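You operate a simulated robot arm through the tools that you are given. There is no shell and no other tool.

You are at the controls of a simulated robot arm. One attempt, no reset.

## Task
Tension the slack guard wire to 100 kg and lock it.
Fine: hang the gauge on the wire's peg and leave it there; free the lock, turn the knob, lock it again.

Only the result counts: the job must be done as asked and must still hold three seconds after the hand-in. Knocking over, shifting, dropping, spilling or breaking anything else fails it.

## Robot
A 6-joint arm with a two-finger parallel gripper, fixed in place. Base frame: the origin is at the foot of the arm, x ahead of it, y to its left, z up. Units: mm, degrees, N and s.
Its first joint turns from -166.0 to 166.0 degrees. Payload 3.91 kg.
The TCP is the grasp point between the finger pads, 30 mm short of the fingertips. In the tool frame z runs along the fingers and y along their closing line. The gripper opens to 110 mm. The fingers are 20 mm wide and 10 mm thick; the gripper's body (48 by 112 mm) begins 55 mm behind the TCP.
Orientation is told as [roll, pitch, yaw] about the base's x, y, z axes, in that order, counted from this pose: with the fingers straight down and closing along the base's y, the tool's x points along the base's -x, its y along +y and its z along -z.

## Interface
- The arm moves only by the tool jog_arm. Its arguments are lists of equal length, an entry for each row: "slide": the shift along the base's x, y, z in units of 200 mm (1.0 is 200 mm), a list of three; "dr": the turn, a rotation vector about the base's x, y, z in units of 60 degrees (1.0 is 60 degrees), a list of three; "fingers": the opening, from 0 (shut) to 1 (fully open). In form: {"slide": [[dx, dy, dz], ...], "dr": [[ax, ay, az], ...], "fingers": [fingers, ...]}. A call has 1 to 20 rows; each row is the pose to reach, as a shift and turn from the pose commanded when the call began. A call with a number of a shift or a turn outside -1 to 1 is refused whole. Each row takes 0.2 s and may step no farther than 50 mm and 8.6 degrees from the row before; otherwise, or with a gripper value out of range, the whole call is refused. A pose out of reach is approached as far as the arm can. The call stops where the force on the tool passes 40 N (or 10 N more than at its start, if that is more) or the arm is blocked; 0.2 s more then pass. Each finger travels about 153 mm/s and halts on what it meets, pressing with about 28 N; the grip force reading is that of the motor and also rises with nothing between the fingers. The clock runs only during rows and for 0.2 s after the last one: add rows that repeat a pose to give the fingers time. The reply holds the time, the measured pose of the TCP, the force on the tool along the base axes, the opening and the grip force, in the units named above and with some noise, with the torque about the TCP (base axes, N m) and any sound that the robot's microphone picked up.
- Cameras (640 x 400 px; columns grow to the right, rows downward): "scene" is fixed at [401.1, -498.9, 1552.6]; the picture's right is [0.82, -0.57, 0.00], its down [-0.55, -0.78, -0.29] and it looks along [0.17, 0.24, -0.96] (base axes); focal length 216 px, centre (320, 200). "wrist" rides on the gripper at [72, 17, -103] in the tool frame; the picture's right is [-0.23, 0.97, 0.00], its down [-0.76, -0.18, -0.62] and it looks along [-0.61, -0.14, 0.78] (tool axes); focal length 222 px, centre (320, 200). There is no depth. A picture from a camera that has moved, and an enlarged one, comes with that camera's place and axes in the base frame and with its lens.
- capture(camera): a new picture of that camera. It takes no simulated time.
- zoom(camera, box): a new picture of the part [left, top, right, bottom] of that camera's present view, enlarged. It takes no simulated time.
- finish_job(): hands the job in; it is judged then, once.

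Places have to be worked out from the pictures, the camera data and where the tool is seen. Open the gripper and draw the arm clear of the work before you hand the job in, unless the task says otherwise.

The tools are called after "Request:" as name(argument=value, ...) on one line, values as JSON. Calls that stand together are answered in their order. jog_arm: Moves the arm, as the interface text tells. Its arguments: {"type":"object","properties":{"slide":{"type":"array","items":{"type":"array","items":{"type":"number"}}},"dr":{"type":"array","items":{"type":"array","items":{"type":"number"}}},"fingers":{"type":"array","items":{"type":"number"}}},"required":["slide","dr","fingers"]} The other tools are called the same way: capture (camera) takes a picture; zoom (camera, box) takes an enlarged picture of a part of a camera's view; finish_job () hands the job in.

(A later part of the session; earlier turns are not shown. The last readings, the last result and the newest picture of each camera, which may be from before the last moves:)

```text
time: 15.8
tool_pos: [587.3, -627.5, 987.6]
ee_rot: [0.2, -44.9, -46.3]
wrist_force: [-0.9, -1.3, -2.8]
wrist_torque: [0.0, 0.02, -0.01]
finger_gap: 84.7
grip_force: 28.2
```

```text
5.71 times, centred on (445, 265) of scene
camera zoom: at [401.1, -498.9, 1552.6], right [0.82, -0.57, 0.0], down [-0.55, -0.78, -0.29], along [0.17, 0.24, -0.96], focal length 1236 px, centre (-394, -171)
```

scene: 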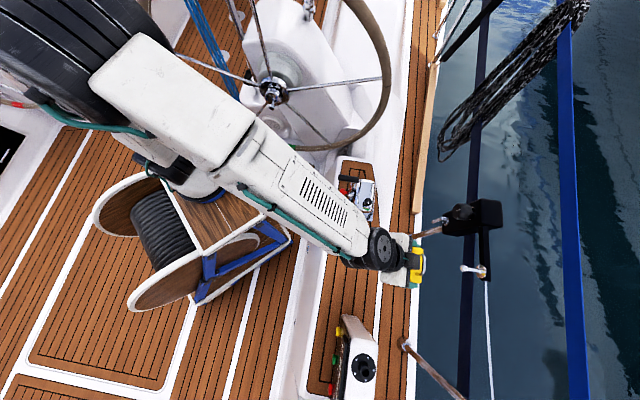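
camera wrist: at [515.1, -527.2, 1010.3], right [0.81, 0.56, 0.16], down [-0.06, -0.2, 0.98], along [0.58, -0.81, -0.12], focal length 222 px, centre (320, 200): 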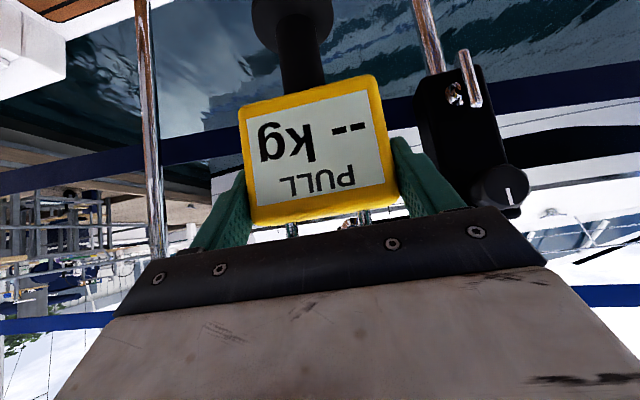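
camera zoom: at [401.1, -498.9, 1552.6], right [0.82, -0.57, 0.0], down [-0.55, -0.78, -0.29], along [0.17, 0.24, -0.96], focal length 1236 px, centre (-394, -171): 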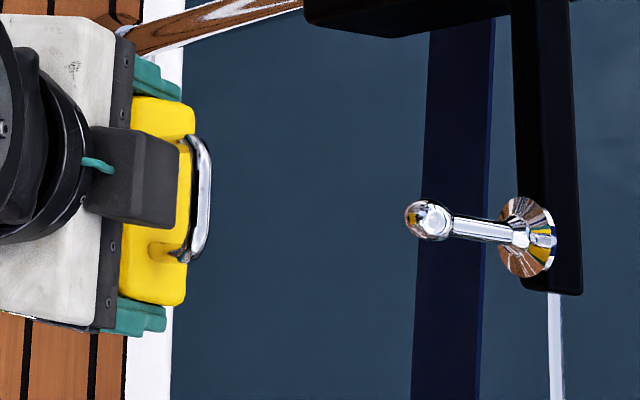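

The loop must shift about 12 mm forward along the rail and up 3 mm to line up with the peg. I do that while advancing 55 mm outboard, then recheck.

Request:
jog_arm(slide=[[0.0435, 0.0415, 0.015], [0.09, -0.01, 0.015], [0.138, -0.058, 0.015], [0.186, -0.108, 0.015], [0.2335, -0.1575, 0.015]], dr=[[0, 0, 0], [0, 0, 0], [0, 0, 0], [0, 0, 0], [0, 0, 0]], fingers=[0.6, 0.6, 0.6, 0.6, 0.6])

Request:
zoom(camera="wrist", box=[270, 190, 400, 260])

Request:
zoom(camera="scene", box=[410, 235, 506, 295])

```text
time: 17.0
tool_pos: [633.1, -660.0, 993.5]
ee_rot: [0.1, -44.9, -46.2]
wrist_force: [0.3, 0.6, -2.0]
wrist_torque: [0.02, 0.0, -0.02]
finger_gap: 84.7
grip_force: 28.0
```

```text
4.92 times, centred on (335, 225) of wrist
camera zoom: at [559.8, -559.6, 1014.8], right [0.81, 0.56, 0.16], down [-0.06, -0.19, 0.98], along [0.58, -0.81, -0.12], focal length 1094 px, centre (246, 77)
```

zoom: 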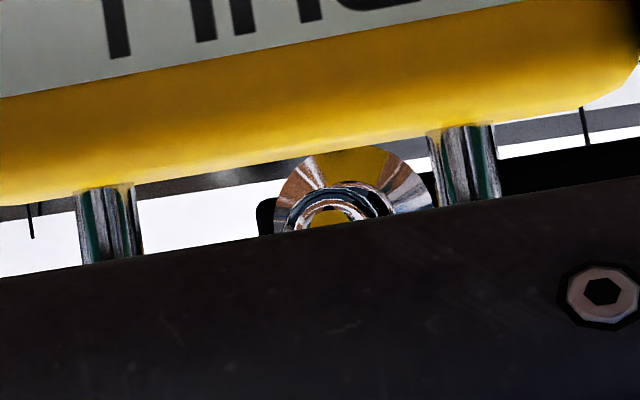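

```text
6.67 times, centred on (458, 265) of scene
camera zoom: at [401.1, -498.9, 1552.6], right [0.82, -0.57, 0.0], down [-0.55, -0.78, -0.29], along [0.17, 0.24, -0.96], focal length 1441 px, centre (-600, -233)
```

zoom: 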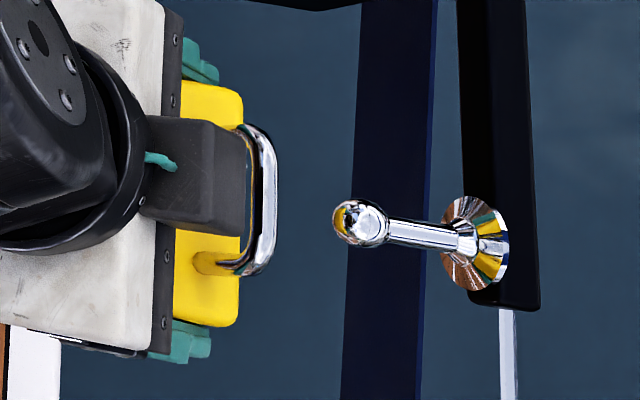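

Alignment looks good: the ball is inside the loop's opening from both views. I advance 35 mm outboard so the loop passes around the ball.

Request:
jog_arm(slide=[[0.04, -0.042, 0], [0.08, -0.084, 0], [0.121, -0.1265, 0]], dr=[[0, 0, 0], [0, 0, 0], [0, 0, 0]], fingers=[0.6, 0.6, 0.6])

Request:
zoom(camera="wrist", box=[270, 190, 400, 260])

Request:
zoom(camera="scene", box=[420, 235, 516, 295])

```text
time: 17.8
tool_pos: [657.7, -686.0, 993.5]
ee_rot: [0.2, -44.9, -46.3]
wrist_force: [0.2, 0.5, -2.4]
wrist_torque: [0.02, 0.03, -0.02]
finger_gap: 84.9
grip_force: 28.1
```

```text
4.92 times, centred on (335, 225) of wrist
camera zoom: at [584.8, -584.9, 1015.0], right [0.81, 0.56, 0.16], down [-0.06, -0.2, 0.98], along [0.58, -0.81, -0.12], focal length 1094 px, centre (246, 77)
```

zoom: 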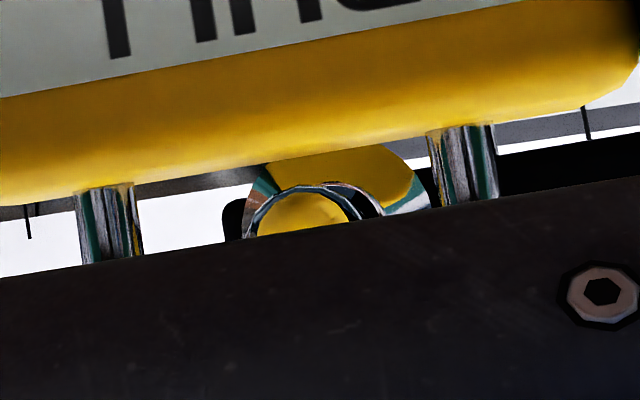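

```text
6.67 times, centred on (468, 265) of scene
camera zoom: at [401.1, -498.9, 1552.6], right [0.82, -0.57, 0.0], down [-0.55, -0.78, -0.29], along [0.17, 0.24, -0.96], focal length 1441 px, centre (-667, -233)
```

zoom: 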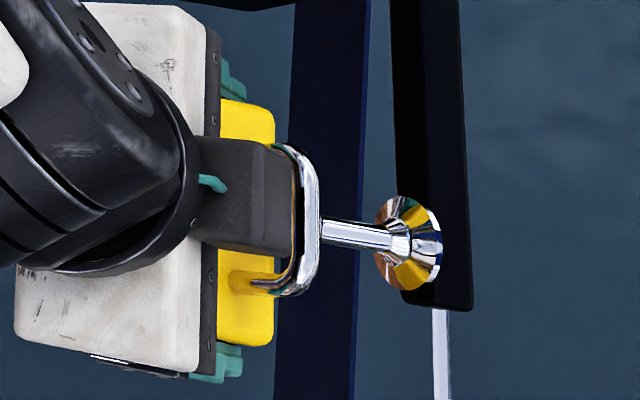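

The ball is now inside the loop, centred within ~2 mm. I advance 20 mm more so the loop sits over the shaft between ball and flange.

Request:
jog_arm(slide=[[0.035, -0.036, 0], [0.069, -0.0723, 0]], dr=[[0, 0, 0], [0, 0, 0]], fingers=[0.6, 0.6])

Request:
zoom(camera="wrist", box=[270, 190, 400, 260])

Request:
zoom(camera="scene", box=[430, 240, 510, 290])

```text
time: 18.4
tool_pos: [673.2, -701.9, 992.4]
ee_rot: [0.1, -45.0, -46.2]
wrist_force: [0.6, 0.6, -3.3]
wrist_torque: [0.02, 0.01, -0.01]
finger_gap: 84.7
grip_force: 27.8
```

```text
4.92 times, centred on (335, 225) of wrist
camera zoom: at [599.7, -601.1, 1014.7], right [0.81, 0.56, 0.16], down [-0.06, -0.2, 0.98], along [0.58, -0.81, -0.13], focal length 1094 px, centre (246, 77)
```

zoom: 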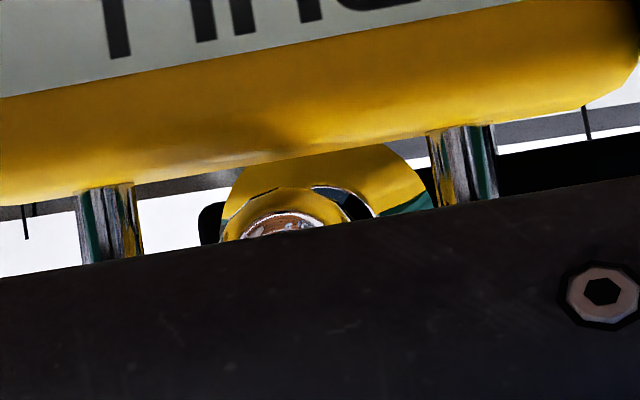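

```text
8.00 times, centred on (470, 265) of scene
camera zoom: at [401.1, -498.9, 1552.6], right [0.82, -0.57, 0.0], down [-0.55, -0.78, -0.29], along [0.17, 0.24, -0.96], focal length 1730 px, centre (-880, -320)
```

zoom: 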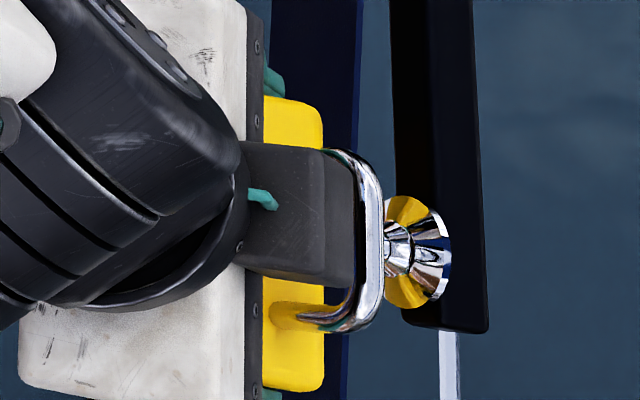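

The loop is over the shaft, about 15 mm past the ball centre. Now lowering gently in small steps to find contact with the peg.

Request:
jog_arm(slide=[[0, 0, -0.02], [0, 0, -0.04]], dr=[[0, 0, 0], [0, 0, 0]], fingers=[0.6, 0.6])

Request:
zoom(camera="scene", box=[430, 240, 510, 290])

```text
time: 19.0
tool_pos: [673.3, -701.5, 983.5]
ee_rot: [0.1, -44.9, -46.3]
wrist_force: [0.2, -0.3, -2.5]
wrist_torque: [0.04, -0.01, -0.02]
finger_gap: 84.8
grip_force: 28.2
```

```text
8.00 times, centred on (470, 265) of scene
camera zoom: at [401.1, -498.9, 1552.6], right [0.82, -0.57, 0.0], down [-0.55, -0.78, -0.29], along [0.17, 0.24, -0.96], focal length 1730 px, centre (-880, -320)
```

zoom: 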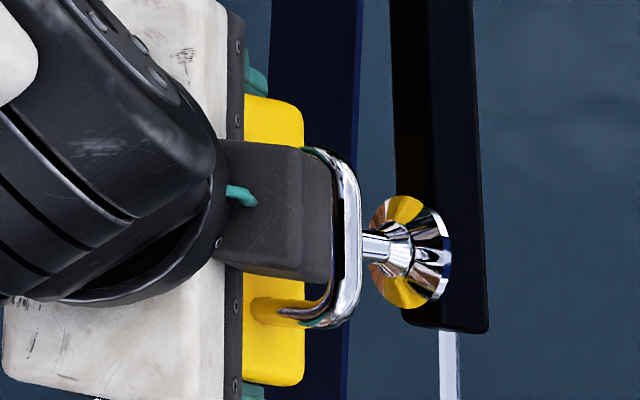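

No contact yet; continue lowering in 2–3 mm steps.

Request:
jog_arm(slide=[[0, 0, -0.0125]], dr=[[0, 0, 0]], fingers=[0.6])

Request:
jog_arm(slide=[[0, 0, -0.0125]], dr=[[0, 0, 0]], fingers=[0.6])

```text
time: 19.4
tool_pos: [673.4, -701.1, 983.1]
ee_rot: [0.0, -44.9, -46.2]
wrist_force: [-0.1, -0.3, -3.4]
wrist_torque: [0.02, -0.02, 0.03]
finger_gap: 84.6
grip_force: 27.8
```

```text
time: 19.8
tool_pos: [673.0, -702.2, 980.1]
ee_rot: [0.1, -45.0, -46.2]
wrist_force: [-0.1, 0.3, -2.6]
wrist_torque: [0.05, -0.01, 0.0]
finger_gap: 84.8
grip_force: 27.6
```

Request:
jog_arm(slide=[[0, 0, -0.0125]], dr=[[0, 0, 0]], fingers=[0.6])

Request:
zoom(camera="scene", box=[430, 240, 510, 290])

Request:
zoom(camera="wrist", box=[270, 190, 400, 260])

```text
time: 20.2
tool_pos: [673.0, -700.2, 977.6]
ee_rot: [0.1, -44.9, -46.3]
wrist_force: [0.0, 0.7, -1.8]
wrist_torque: [0.01, 0.02, 0.0]
finger_gap: 84.8
grip_force: 28.3
```

```text
8.00 times, centred on (470, 265) of scene
camera zoom: at [401.1, -498.9, 1552.6], right [0.82, -0.57, 0.0], down [-0.55, -0.78, -0.29], along [0.17, 0.24, -0.96], focal length 1730 px, centre (-880, -320)
```

zoom: 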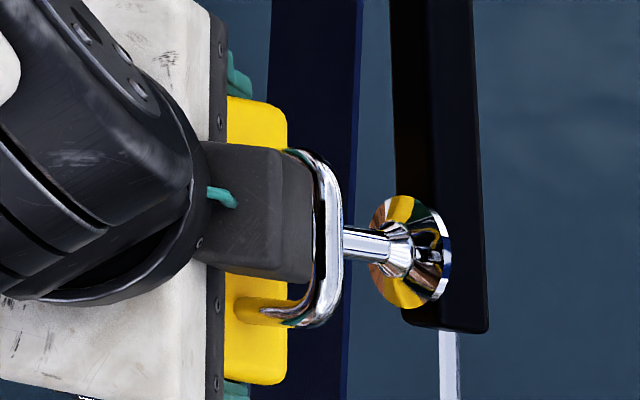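

```text
4.92 times, centred on (335, 225) of wrist
camera zoom: at [599.4, -600.2, 999.2], right [0.81, 0.56, 0.16], down [-0.06, -0.2, 0.98], along [0.58, -0.81, -0.12], focal length 1094 px, centre (246, 77)
```

zoom: 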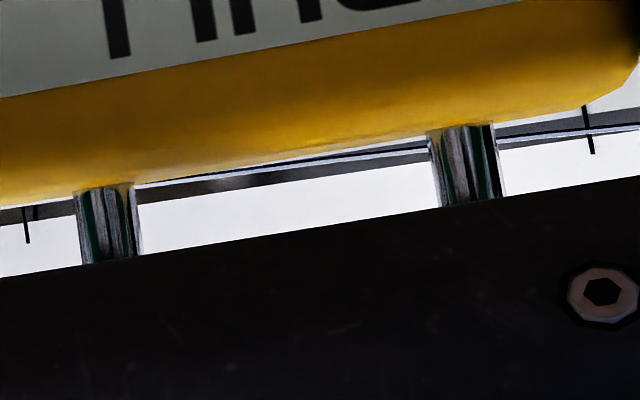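

No contact yet, and the loop may be near the ball's shoulder. I push 7 mm further outboard, then keep lowering.

Request:
jog_arm(slide=[[0.012, -0.0127, 0], [0.024, -0.0253, 0], [0.024, -0.0253, -0.0125]], dr=[[0, 0, 0], [0, 0, 0], [0, 0, 0]], fingers=[0.6, 0.6, 0.6])

Request:
jog_arm(slide=[[0, 0, -0.01]], dr=[[0, 0, 0]], fingers=[0.6])

Request:
zoom(camera="scene", box=[430, 240, 510, 290])

```text
time: 21.0
tool_pos: [678.1, -707.2, 974.1]
ee_rot: [0.0, -45.1, -46.2]
wrist_force: [0.5, -0.4, 0.1]
wrist_torque: [-0.01, 0.05, 0.05]
finger_gap: 85.0
grip_force: 27.8
```

```text
time: 21.4
tool_pos: [676.5, -706.0, 975.4]
ee_rot: [0.0, -45.1, -46.1]
wrist_force: [0.4, -2.2, 9.6]
wrist_torque: [0.07, -0.04, 0.05]
finger_gap: 84.8
grip_force: 28.6
```

```text
8.00 times, centred on (470, 265) of scene
camera zoom: at [401.1, -498.9, 1552.6], right [0.82, -0.57, 0.0], down [-0.55, -0.78, -0.29], along [0.17, 0.24, -0.96], focal length 1730 px, centre (-880, -320)
```

zoom: 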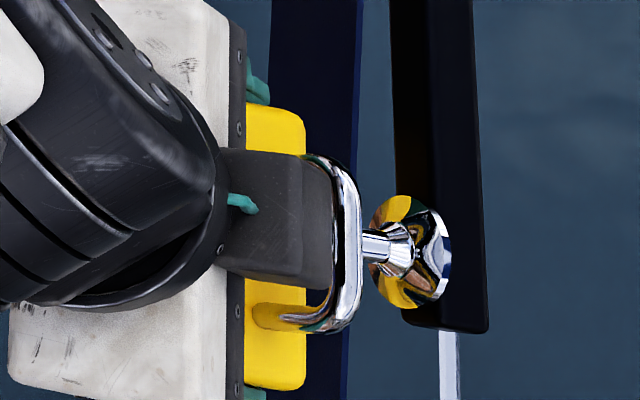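

Contact found: the loop rests on the peg (+9.6 N). I ease up 1.5 mm to near zero load, then open the fingers.

Request:
jog_arm(slide=[[0, 0, 0.0075], [0, 0, 0.0075], [0, 0, 0.0075], [0, 0, 0.0075], [0, 0, 0.0075]], dr=[[0, 0, 0], [0, 0, 0], [0, 0, 0], [0, 0, 0], [0, 0, 0]], fingers=[0.6, 0.8, 0.9, 1, 1])

Request:
capture(camera="wrist")

Request:
zoom(camera="scene", box=[430, 240, 510, 290])

```text
time: 22.6
tool_pos: [676.6, -706.1, 974.3]
ee_rot: [0.1, -45.0, -46.3]
wrist_force: [0.0, 0.8, -0.2]
wrist_torque: [-0.03, -0.02, -0.01]
finger_gap: 109.9
grip_force: 0.1
```

```text
taken
camera wrist: at [603.8, -604.5, 995.8], right [0.81, 0.56, 0.16], down [-0.06, -0.19, 0.98], along [0.58, -0.81, -0.12], focal length 222 px, centre (320, 200)
```

wrist: 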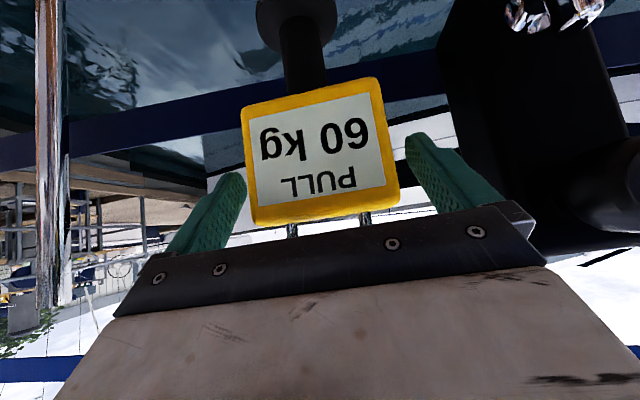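

```text
8.00 times, centred on (470, 265) of scene
camera zoom: at [401.1, -498.9, 1552.6], right [0.82, -0.57, 0.0], down [-0.55, -0.78, -0.29], along [0.17, 0.24, -0.96], focal length 1730 px, centre (-880, -320)
```

zoom: 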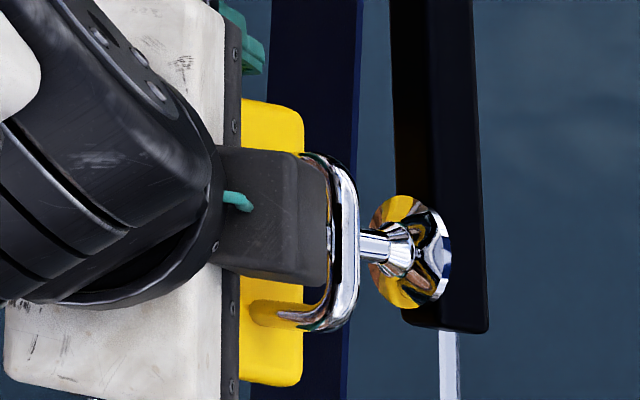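

The gauge hangs freely and reads 60 kg. I retreat straight back along the tool axis.

Request:
jog_arm(slide=[[-0.0245, 0.0256, 0.0354], [-0.049, 0.051, 0.071], [-0.0978, 0.1022, 0.1414], [-0.171, 0.179, 0.247], [-0.2445, 0.2555, 0.3535], [-0.34, 0.36, 0.42], [-0.45, 0.47, 0.44]], dr=[[0, 0, 0], [0, 0, 0], [0, 0, 0], [0, 0, 0], [0, 0, 0], [0, 0, 0], [0, 0, 0]], fingers=[1, 1, 1, 1, 1, 1, 1])

Request:
capture(camera="wrist")

Request:
zoom(camera="scene", box=[420, 190, 516, 290])

```text
time: 24.2
tool_pos: [588.2, -610.1, 1062.2]
ee_rot: [0.1, -44.8, -46.3]
wrist_force: [0.2, -0.8, -0.3]
wrist_torque: [0.0, 0.05, -0.01]
finger_gap: 110.2
grip_force: 0.1
```

```text
taken
camera wrist: at [514.3, -509.0, 1083.6], right [0.81, 0.56, 0.16], down [-0.06, -0.2, 0.98], along [0.58, -0.81, -0.13], focal length 222 px, centre (320, 200)
```

wrist: 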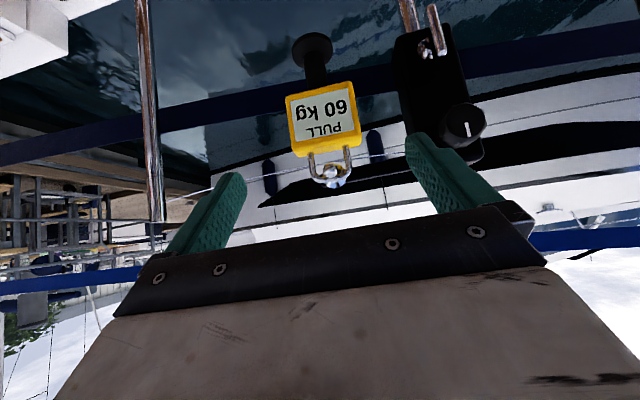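

```text
4.00 times, centred on (468, 240) of scene
camera zoom: at [401.1, -498.9, 1552.6], right [0.82, -0.57, 0.0], down [-0.55, -0.78, -0.29], along [0.17, 0.24, -0.96], focal length 865 px, centre (-272, 40)
```

zoom: 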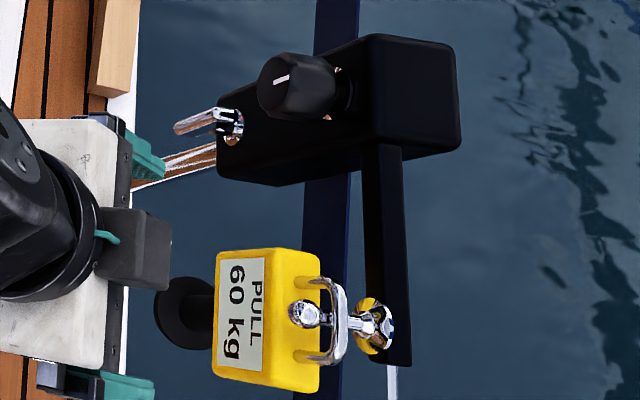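

The scene camera can read the gauge ("60 kg"). Next I go to the lock lever: swing forward along the rail and tilt the tool to horizontal, pointing outboard.

Request:
jog_arm(slide=[[0.03, 0.11, -0.02], [0.08, 0.22, -0.1], [0.14, 0.33, -0.2], [0.21, 0.44, -0.3], [0.28, 0.55, -0.4], [0.344, 0.656, -0.51]], dr=[[-0.0903, -0.0863, 0], [-0.1807, -0.1727, 0], [-0.271, -0.259, 0], [-0.3613, -0.3453, 0], [-0.4517, -0.4317, 0], [-0.542, -0.518, 0]], fingers=[1, 1, 1, 1, 1, 1])

Request:
capture(camera="wrist")

Request:
capture(camera="scene")

```text
time: 25.6
tool_pos: [607.2, -526.9, 977.5]
ee_rot: [75.9, -87.3, -118.6]
wrist_force: [-0.2, 0.3, -0.1]
wrist_torque: [0.0, -0.01, 0.0]
finger_gap: 109.8
grip_force: 0.0
out of reach, approached as far as the arm can: row 1, 2, 4, 5, 6
```

```text
taken
camera wrist: at [545.3, -441.5, 907.0], right [0.66, 0.7, 0.27], down [-0.59, 0.26, 0.76], along [0.46, -0.66, 0.59], focal length 222 px, centre (320, 200)
```

wrist: 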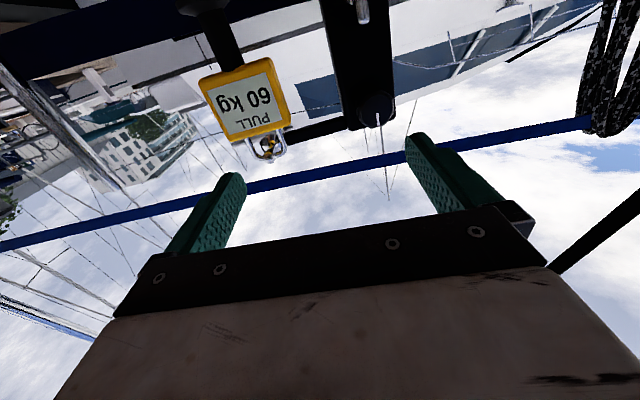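

```text
taken
```

scene: 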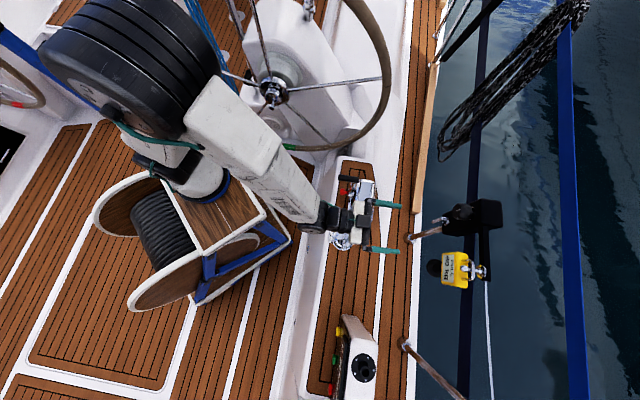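

The arm reported some rows out of reach and it stopped short of the commanded pose. I'll re-issue the same commanded pose to see whether it converges.

Request:
jog_arm(slide=[[0, 0, 0], [0, 0, 0], [0, 0, 0]], dr=[[0, 0, 0], [0, 0, 0], [0, 0, 0]], fingers=[1, 1, 1])

Request:
zoom(camera="scene", box=[0, 0, 440, 280])

```text
time: 26.4
tool_pos: [608.1, -528.2, 977.6]
ee_rot: [74.1, -87.4, -116.9]
wrist_force: [0.0, 0.3, -0.3]
wrist_torque: [0.01, 0.0, 0.01]
finger_gap: 110.1
grip_force: 0.0
```

```text
1.43 times, centred on (220, 140) of scene
camera zoom: at [401.1, -498.9, 1552.6], right [0.82, -0.57, 0.0], down [-0.55, -0.78, -0.29], along [0.17, 0.24, -0.96], focal length 309 px, centre (463, 286)
```

zoom: 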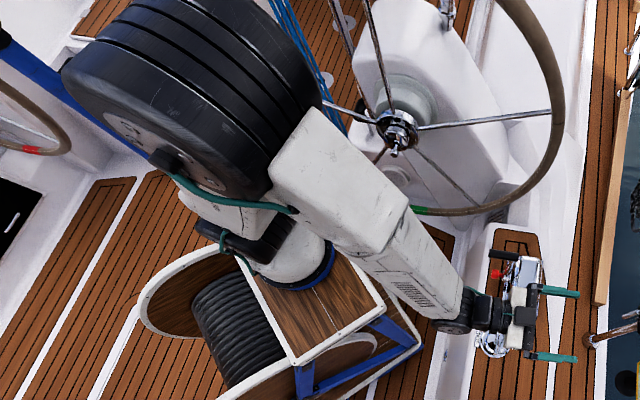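

It now holds here as the commanded pose (tool nearly horizontal, azimuth -43°). I step from here to the lever standoff, with a small yaw correction.

Request:
jog_arm(slide=[[0.1, 0.016, -0.113], [0.2, 0.032, -0.226], [0.3, 0.048, -0.34], [0.417, 0.065, -0.453]], dr=[[0, 0, -0.014], [0, 0, -0.028], [0, 0, -0.042], [0, 0, -0.055]], fingers=[1, 1, 1, 1])

Request:
capture(camera="wrist")

```text
time: 27.4
tool_pos: [634.7, -558.3, 899.7]
ee_rot: [73.6, -86.1, -115.6]
wrist_force: [-0.7, -0.1, -0.7]
wrist_torque: [-0.01, -0.04, 0.04]
finger_gap: 109.8
grip_force: 0.0
out of reach, approached as far as the arm can: row 1, 2, 3, 4
```

```text
taken
camera wrist: at [571.7, -473.0, 829.8], right [0.65, 0.71, 0.29], down [-0.6, 0.24, 0.76], along [0.47, -0.67, 0.58], focal length 222 px, centre (320, 200)
```

wrist: 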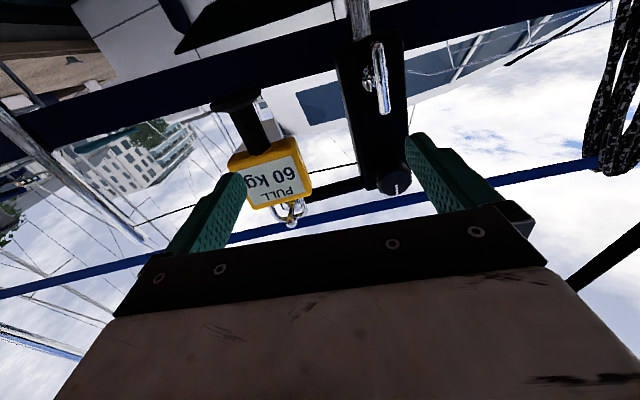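

The arm seems limited in turning the tool out of its own vertical plane here. I'll probe with a small pure yaw at this safe location to understand the limit.

Request:
jog_arm(slide=[[0, 0, 0], [0, 0, 0], [0, 0, 0], [0, 0, 0]], dr=[[0, 0, -0.025], [0, 0, -0.05], [0, 0, -0.075], [0, 0, -0.1]], fingers=[1, 1, 1, 1])

Request:
jog_arm(slide=[[0, 0, 0], [0, 0, 0], [0, 0, 0], [0, 0, 0]], dr=[[0, 0, 0.025], [0, 0, 0.05], [0, 0, 0.075], [0, 0, 0.1]], fingers=[1, 1, 1, 1])

```text
time: 28.4
tool_pos: [635.3, -558.9, 899.2]
ee_rot: [73.2, -86.2, -115.4]
wrist_force: [0.0, 0.4, -0.6]
wrist_torque: [-0.01, 0.03, -0.04]
finger_gap: 110.0
grip_force: 0.1
out of reach, approached as far as the arm can: row 2, 3, 4
```

```text
time: 29.4
tool_pos: [636.0, -562.3, 898.7]
ee_rot: [72.8, -86.1, -109.0]
wrist_force: [0.4, 0.1, 0.0]
wrist_torque: [-0.01, 0.01, 0.02]
finger_gap: 109.9
grip_force: 0.0
```

Negative yaw is blocked while positive yaw is free, so a wrist joint is at its limit. I'll test rolling about the tool axis in each direction to see which way frees it.

Request:
jog_arm(slide=[[0, 0, 0], [0, 0, 0], [0, 0, 0]], dr=[[0.08, -0.06, 0], [0.16, -0.12, 0], [0.24, -0.18, 0]], fingers=[1, 1, 1])

Request:
jog_arm(slide=[[0, 0, 0], [0, 0, 0], [0, 0, 0], [0, 0, 0]], dr=[[0, 0, -0.05], [0, 0, -0.1], [0, 0, -0.15], [0, 0, -0.2]], fingers=[1, 1, 1, 1])

Request:
capture(camera="wrist")

```text
time: 30.2
tool_pos: [635.1, -562.0, 899.1]
ee_rot: [87.7, -68.3, -123.7]
wrist_force: [0.6, 0.1, -0.2]
wrist_torque: [0.0, 0.02, -0.01]
finger_gap: 110.1
grip_force: 0.0
```

```text
time: 31.2
tool_pos: [636.6, -563.1, 899.0]
ee_rot: [87.7, -68.4, -129.8]
wrist_force: [-0.1, -0.4, 0.0]
wrist_torque: [0.03, -0.04, 0.0]
finger_gap: 110.2
grip_force: 0.0
out of reach, approached as far as the arm can: row 3, 4
```

```text
taken
camera wrist: at [587.4, -461.5, 838.9], right [0.55, 0.61, 0.57], down [-0.76, 0.08, 0.65], along [0.35, -0.79, 0.5], focal length 222 px, centre (320, 200)
```

wrist: 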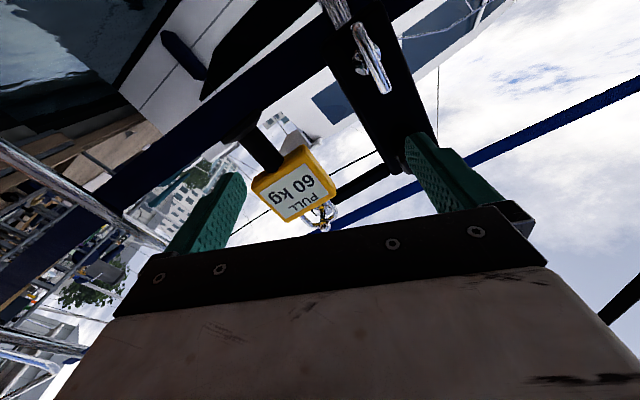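

Roll is free but yaw is still capped near the arm's own azimuth. Let me look at how the wrist links are arranged.

Request:
zoom(camera="scene", box=[200, 80, 440, 270])

Request:
capture(camera="scene")

```text
2.11 times, centred on (320, 175) of scene
camera zoom: at [401.1, -498.9, 1552.6], right [0.82, -0.57, 0.0], down [-0.55, -0.78, -0.29], along [0.17, 0.24, -0.96], focal length 455 px, centre (320, 253)
```

zoom: 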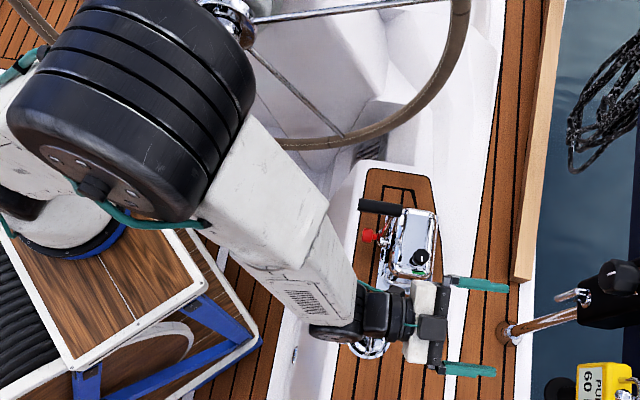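

```text
taken
```

scene: 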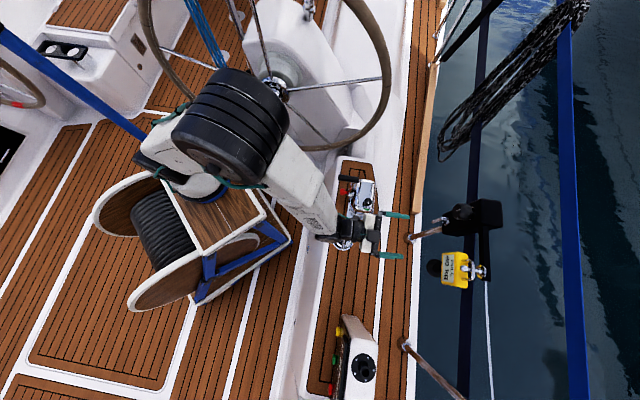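

The limit isn't the roll joint. I'll undo the roll, reduce the tilt to about 70°, and test whether yaw to -46° becomes available there.

Request:
jog_arm(slide=[[0, 0, 0], [0, 0, 0], [0, 0, 0]], dr=[[-0.08, 0.06, 0], [-0.16, 0.12, 0], [-0.28, 0.21, 0]], fingers=[1, 1, 1])

Request:
jog_arm(slide=[[0, 0, 0], [0, 0, 0], [0, 0, 0]], dr=[[0.072, 0.07, 0], [0.145, 0.14, 0], [0.2, 0.195, 0]], fingers=[1, 1, 1])

Request:
jog_arm(slide=[[0, 0, 0], [0, 0, 0], [0, 0, 0]], dr=[[0, 0, -0.04], [0, 0, -0.08], [0, 0, -0.12]], fingers=[1, 1, 1])

```text
refused: row 3 steps farther than a row can; nothing moved
```

```text
time: 32.0
tool_pos: [635.7, -563.3, 898.2]
ee_rot: [50.7, -61.4, -95.8]
wrist_force: [-0.3, 0.7, 0.3]
wrist_torque: [0.03, 0.03, 0.02]
finger_gap: 110.0
grip_force: 0.2
```

```text
time: 32.8
tool_pos: [635.0, -564.0, 897.9]
ee_rot: [50.9, -61.4, -98.2]
wrist_force: [0.2, 0.9, -0.5]
wrist_torque: [0.01, 0.02, 0.01]
finger_gap: 109.7
grip_force: 0.2
out of reach, approached as far as the arm can: row 3
```

Request:
capture(camera="wrist")

Request:
zoom(camera="scene", box=[280, 180, 420, 270])

```text
taken
camera wrist: at [581.9, -451.4, 871.9], right [0.69, 0.46, 0.56], down [-0.61, -0.06, 0.79], along [0.4, -0.89, 0.24], focal length 222 px, centre (320, 200)
```

wrist: 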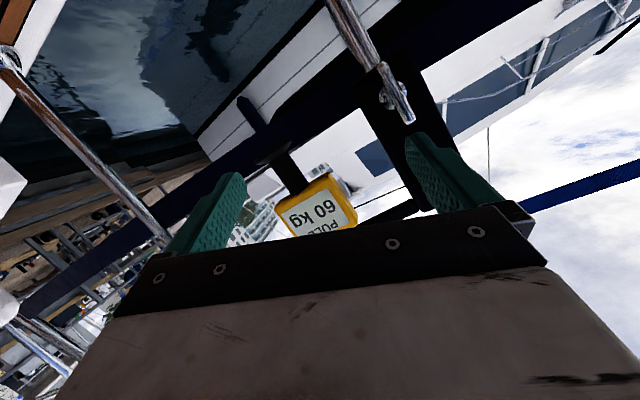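

```text
4.44 times, centred on (350, 225) of scene
camera zoom: at [401.1, -498.9, 1552.6], right [0.82, -0.57, 0.0], down [-0.55, -0.78, -0.29], along [0.17, 0.24, -0.96], focal length 961 px, centre (187, 89)
```

zoom: 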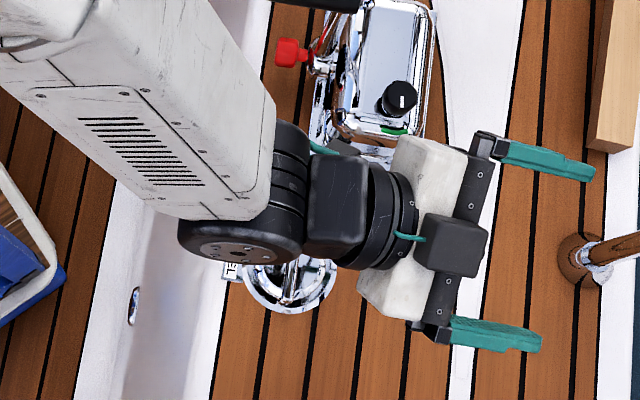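

The wrist seems to have a one-sided limit at this posture. I'll undo the roll first, then test moving toward the lever's standoff at a smaller tilt, where it should be freer.

Request:
jog_arm(slide=[[0, 0, 0], [0, 0, 0], [0, 0, 0]], dr=[[-0.076, 0.072, 0.033], [-0.152, 0.144, 0.067], [-0.228, 0.217, 0.1]], fingers=[1, 1, 1])

Request:
jog_arm(slide=[[-0.05, 0.05, 0], [-0.1, 0.1, 0.05], [-0.1, 0.1, 0.1]], dr=[[0.072, 0.069, 0], [0.145, 0.138, 0], [0.2, 0.19, 0]], fingers=[1, 1, 1])

Request:
capture(camera="wrist")

Request:
capture(camera="scene")

```text
time: 33.6
tool_pos: [636.1, -562.3, 898.3]
ee_rot: [9.8, -72.3, -53.8]
wrist_force: [0.7, 0.2, 1.1]
wrist_torque: [-0.01, -0.01, -0.04]
finger_gap: 110.1
grip_force: 0.0
```

```text
time: 34.4
tool_pos: [617.3, -545.1, 919.8]
ee_rot: [6.0, -55.7, -50.5]
wrist_force: [0.4, -0.2, -1.0]
wrist_torque: [0.01, 0.03, 0.01]
finger_gap: 110.0
grip_force: 0.1
```

```text
taken
camera wrist: at [541.0, -442.4, 917.9], right [0.78, 0.58, 0.25], down [-0.23, -0.1, 0.97], along [0.59, -0.81, 0.05], focal length 222 px, centre (320, 200)
```

wrist: 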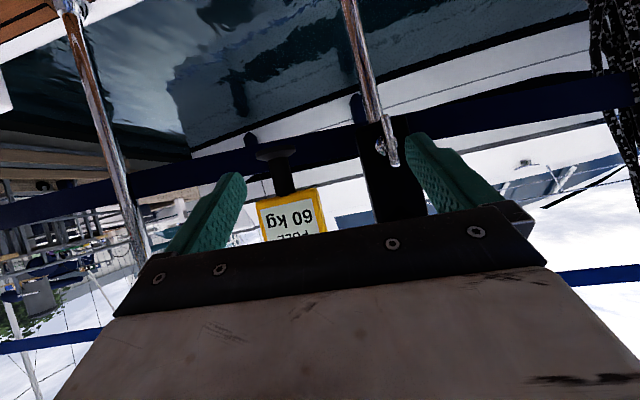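

```text
taken
```

scene: 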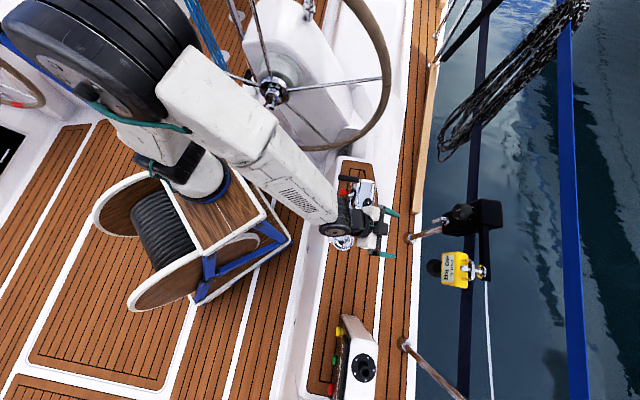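

With the tilt back at 56° the arm is comfortable again. I move to a standoff in front of the lever at about 60° tilt and azimuth -46°, in small steps.

Request:
jog_arm(slide=[[0.11, 0.02, 0.035], [0.22, 0.038, 0.07], [0.33, 0.056, 0.1], [0.445, 0.075, 0.135]], dr=[[-0.022, -0.0015, -0.002], [-0.045, -0.003, -0.0045], [-0.067, -0.0045, -0.007], [-0.09, -0.006, -0.009]], fingers=[1, 1, 1, 1])

Request:
capture(camera="wrist")

Request:
capture(camera="scene")

```text
time: 35.4
tool_pos: [663.4, -554.1, 942.5]
ee_rot: [1.4, -59.4, -46.3]
wrist_force: [-0.4, -1.2, 0.7]
wrist_torque: [0.03, 0.02, 0.02]
finger_gap: 110.0
grip_force: 0.0
out of reach, approached as far as the arm can: row 2, 3, 4
```

```text
taken
camera wrist: at [586.7, -453.5, 932.4], right [0.77, 0.61, 0.21], down [-0.24, -0.03, 0.97], along [0.59, -0.8, 0.12], focal length 222 px, centre (320, 200)
```

wrist: 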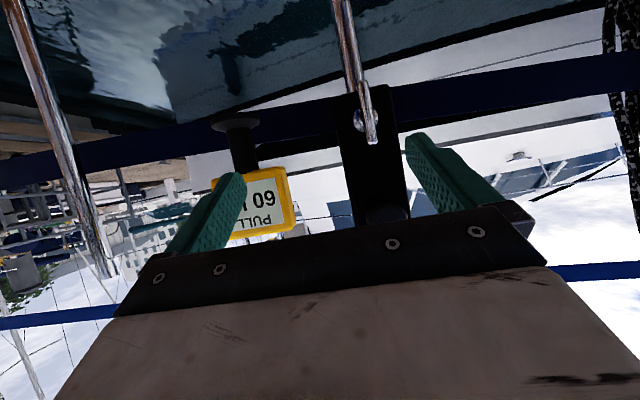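

```text
taken
```

scene: 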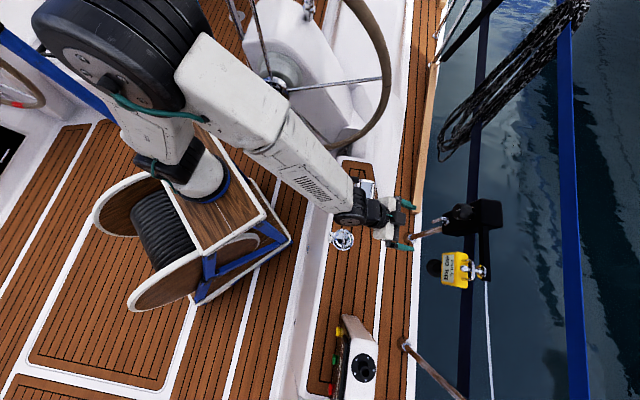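

The arm appears to have a wrist-roll limit that prevents azimuth -46° here, but azimuths nearer -38° should be reachable, which is a small skew for the lever. Let me measure the lever precisely from this view.

Request:
zoom(camera="wrist", box=[330, 70, 420, 160])

Request:
zoom(camera="wrist", box=[320, 140, 440, 230])

```text
4.44 times, centred on (375, 115) of wrist
camera zoom: at [586.7, -453.5, 932.4], right [0.77, 0.61, 0.21], down [-0.24, -0.03, 0.97], along [0.59, -0.8, 0.12], focal length 987 px, centre (76, 578)
```

zoom: 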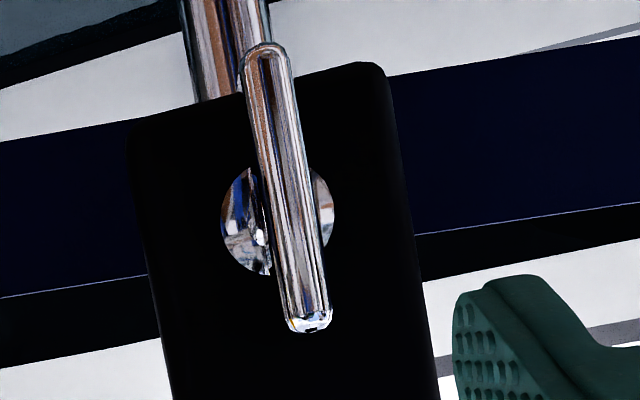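

```text
4.44 times, centred on (380, 185) of wrist
camera zoom: at [586.7, -453.5, 932.4], right [0.77, 0.61, 0.21], down [-0.24, -0.03, 0.97], along [0.59, -0.8, 0.12], focal length 987 px, centre (53, 267)
```

zoom: 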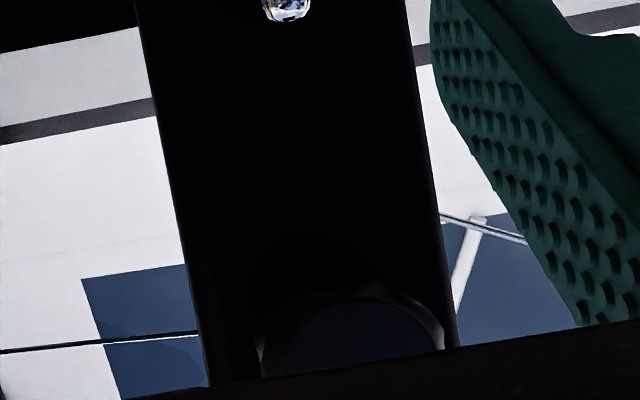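

Lever geometry is now solid: bar centre (779.7,-602,883), vertical, 60 mm long, standing 29 mm off its disc; the knob axis is directly above at z≈998. I yaw to about -38° (which should be reachable), then raise the tilt to ~88° while moving to a 100 mm standoff.

Request:
jog_arm(slide=[[0, 0, 0]], dr=[[0, 0, 0.125]], fingers=[1])

Request:
jog_arm(slide=[[0.037, 0.025, -0.07], [0.074, 0.05, -0.14], [0.111, 0.074, -0.21], [0.148, 0.0985, -0.2775]], dr=[[-0.073, -0.091, 0], [-0.146, -0.182, 0], [-0.22, -0.273, 0], [-0.293, -0.364, 0]], fingers=[1, 1, 1, 1])

Request:
capture(camera="wrist")

Request:
capture(camera="scene")

```text
time: 35.8
tool_pos: [663.5, -555.5, 941.1]
ee_rot: [-0.2, -60.1, -38.2]
wrist_force: [0.3, 0.6, 0.2]
wrist_torque: [-0.03, -0.01, 0.0]
finger_gap: 110.1
grip_force: 0.1
```

```text
time: 36.8
tool_pos: [694.5, -550.0, 894.6]
ee_rot: [52.3, -86.5, -90.2]
wrist_force: [0.0, 1.0, -0.2]
wrist_torque: [0.0, 0.0, -0.02]
finger_gap: 109.7
grip_force: 0.0
out of reach, approached as far as the arm can: row 3, 4
```

```text
taken
camera wrist: at [623.1, -470.6, 827.5], right [0.6, 0.75, 0.27], down [-0.6, 0.2, 0.77], along [0.53, -0.63, 0.57], focal length 222 px, centre (320, 200)
```

wrist: 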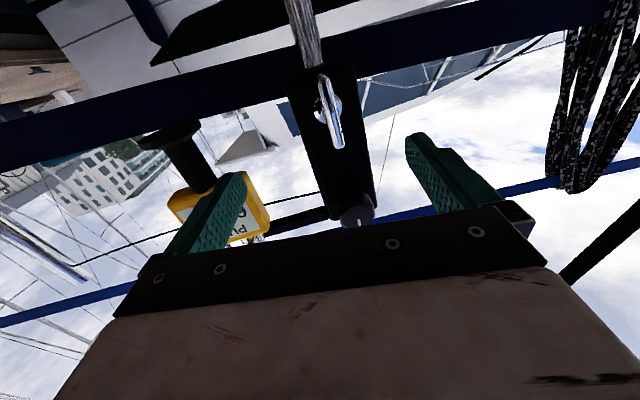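

```text
taken
```

scene: 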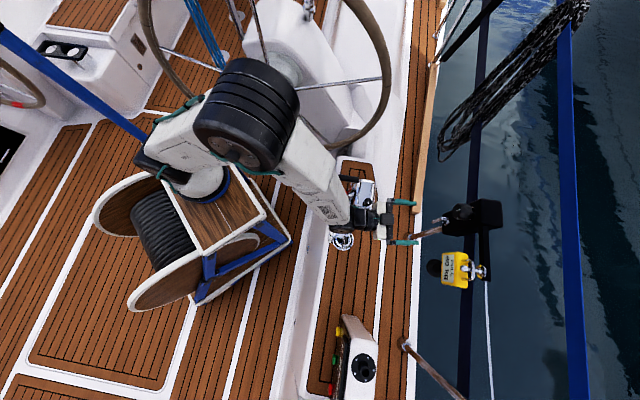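

Tool axis is at azimuth -38.1°, tilt 88°; only 17 mm short of the standoff. I move diagonally to a 45 mm standoff in front of the lever with the fingers narrowed to 60 mm, then re-measure.

Request:
jog_arm(slide=[[0.1, -0.04, -0.025], [0.1985, -0.0815, -0.049]], dr=[[0, 0, 0], [0, 0, 0]], fingers=[0.7, 0.545])

Request:
capture(camera="wrist")

Request:
zoom(camera="scene", box=[370, 180, 500, 270])

```text
time: 37.4
tool_pos: [725.2, -574.1, 884.6]
ee_rot: [49.7, -86.2, -86.9]
wrist_force: [0.4, -0.5, 0.6]
wrist_torque: [0.01, 0.03, -0.04]
finger_gap: 60.0
grip_force: 0.2
out of reach, approached as far as the arm can: row 1, 2
```

```text
taken
camera wrist: at [653.8, -493.7, 817.1], right [0.59, 0.76, 0.27], down [-0.6, 0.19, 0.78], along [0.54, -0.62, 0.57], focal length 222 px, centre (320, 200)
```

wrist: 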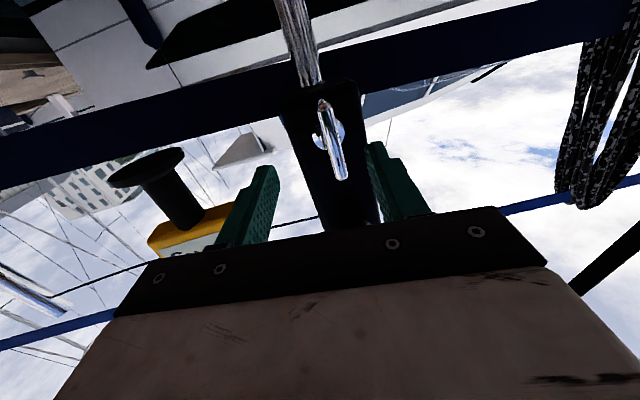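

```text
4.44 times, centred on (435, 225) of scene
camera zoom: at [401.1, -498.9, 1552.6], right [0.82, -0.57, 0.0], down [-0.55, -0.78, -0.29], along [0.17, 0.24, -0.96], focal length 961 px, centre (-191, 89)
```

zoom: 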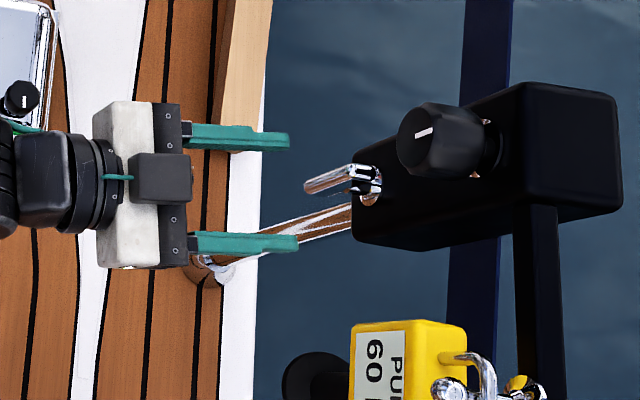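

The measured lever ends match my 3D estimate to within a pixel. I add 2.5° of yaw to relieve the limit and go to a point 20 mm short of the grasp.

Request:
jog_arm(slide=[[0.0, 0.0, 0.0], [0.07, -0.02, 0], [0.14, -0.038, 0]], dr=[[0, 0, 0.042], [0, 0, 0.042], [0, 0, 0.042]], fingers=[0.545, 0.545, 0.545])

Request:
capture(camera="wrist")

```text
time: 38.2
tool_pos: [754.1, -582.1, 886.0]
ee_rot: [50.6, -86.4, -86.0]
wrist_force: [0.2, 0.0, 0.7]
wrist_torque: [0.01, -0.01, -0.01]
finger_gap: 60.0
grip_force: 0.1
```

```text
taken
camera wrist: at [680.5, -503.7, 818.3], right [0.57, 0.78, 0.27], down [-0.61, 0.17, 0.78], along [0.56, -0.61, 0.57], focal length 222 px, centre (320, 200)
```

wrist: 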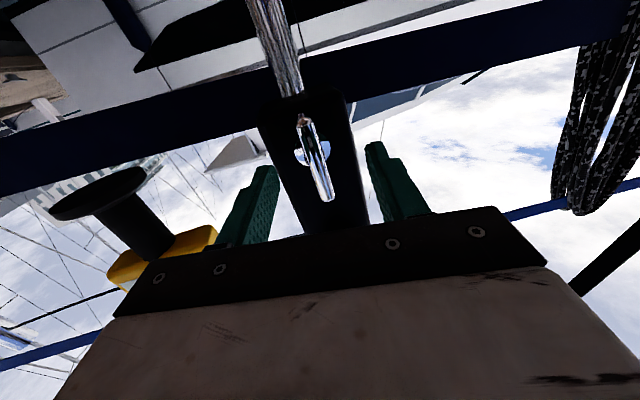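

Reached cleanly; lever is centred within ~1 mm laterally. I narrow the fingers to 36 mm and advance the last 19 mm.

Request:
jog_arm(slide=[[0, 0, 0], [0.04, -0.032, -0.005], [0.075, -0.0615, -0.01]], dr=[[0, 0, 0], [0, 0, 0], [0, 0, 0]], fingers=[0.33, 0.33, 0.33])

Request:
capture(camera="wrist")

Request:
zoom(camera="scene", box=[400, 190, 480, 250])

```text
time: 39.0
tool_pos: [768.4, -595.5, 883.7]
ee_rot: [50.1, -86.4, -85.5]
wrist_force: [-0.3, 0.3, 1.0]
wrist_torque: [0.01, 0.03, 0.01]
finger_gap: 36.5
grip_force: 0.2
```

```text
taken
camera wrist: at [694.7, -516.9, 816.4], right [0.57, 0.78, 0.27], down [-0.61, 0.17, 0.78], along [0.56, -0.61, 0.57], focal length 222 px, centre (320, 200)
```

wrist: 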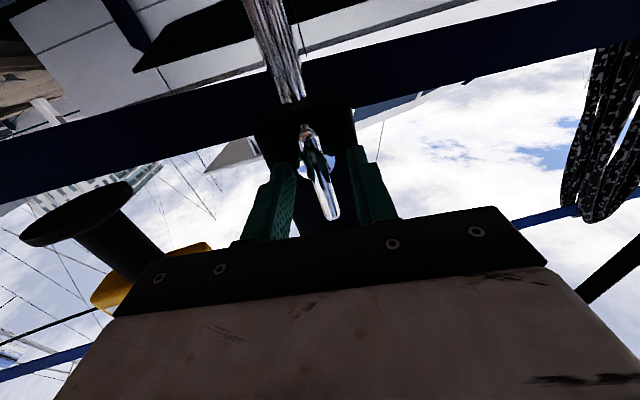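

```text
6.67 times, centred on (440, 220) of scene
camera zoom: at [401.1, -498.9, 1552.6], right [0.82, -0.57, 0.0], down [-0.55, -0.78, -0.29], along [0.17, 0.24, -0.96], focal length 1441 px, centre (-480, 67)
```

zoom: 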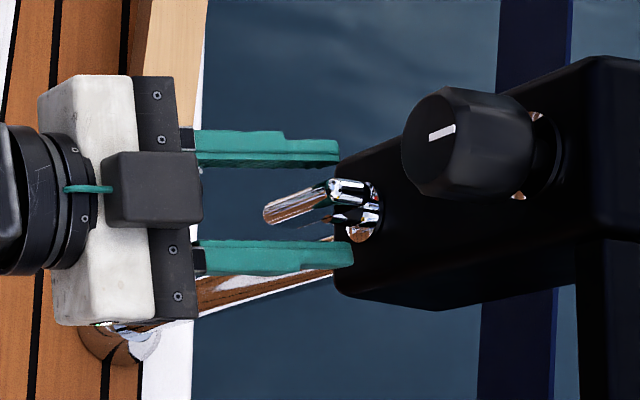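

Lever is centred between the fingers. I close onto it.

Request:
jog_arm(slide=[[0, 0, 0], [0, 0, 0], [0, 0, 0]], dr=[[0, 0, 0], [0, 0, 0], [0, 0, 0]], fingers=[0.2, 0.05, 0.0])

Request:
capture(camera="wrist")

Request:
zoom(camera="scene", box=[400, 190, 480, 250])

```text
time: 39.8
tool_pos: [768.5, -597.3, 883.5]
ee_rot: [50.4, -86.3, -85.9]
wrist_force: [-1.4, -8.5, -2.3]
wrist_torque: [0.06, 0.12, -1.16]
finger_gap: 17.8
grip_force: 45.6
```

```text
taken
camera wrist: at [694.1, -518.0, 816.3], right [0.57, 0.78, 0.27], down [-0.61, 0.17, 0.78], along [0.56, -0.61, 0.57], focal length 222 px, centre (320, 200)
```

wrist: 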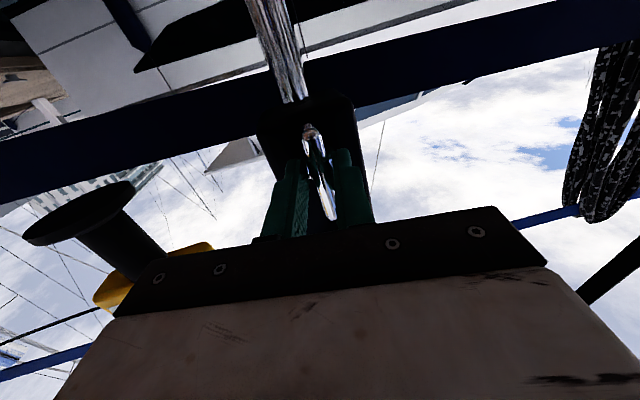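

```text
6.67 times, centred on (440, 220) of scene
camera zoom: at [401.1, -498.9, 1552.6], right [0.82, -0.57, 0.0], down [-0.55, -0.78, -0.29], along [0.17, 0.24, -0.96], focal length 1441 px, centre (-480, 67)
```

zoom: 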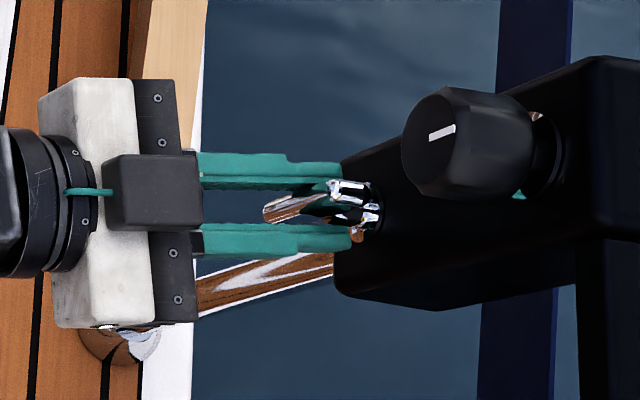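

Gripped at 17.8 mm with some side load and a yaw torque from the skew. I'll relax it: shift 1.5 mm sideways and yaw -3° toward the lever's normal, and see if the loads drop.

Request:
jog_arm(slide=[[-0.0045, -0.006, 0], [-0.0045, -0.006, 0]], dr=[[0, 0, -0.025], [0, 0, -0.05]], fingers=[0.0, 0.0])

```text
time: 40.4
tool_pos: [768.2, -595.3, 883.0]
ee_rot: [48.2, -86.2, -84.3]
wrist_force: [7.8, 6.7, -5.5]
wrist_torque: [-0.1, 0.1, -0.91]
finger_gap: 17.3
grip_force: 44.7
```

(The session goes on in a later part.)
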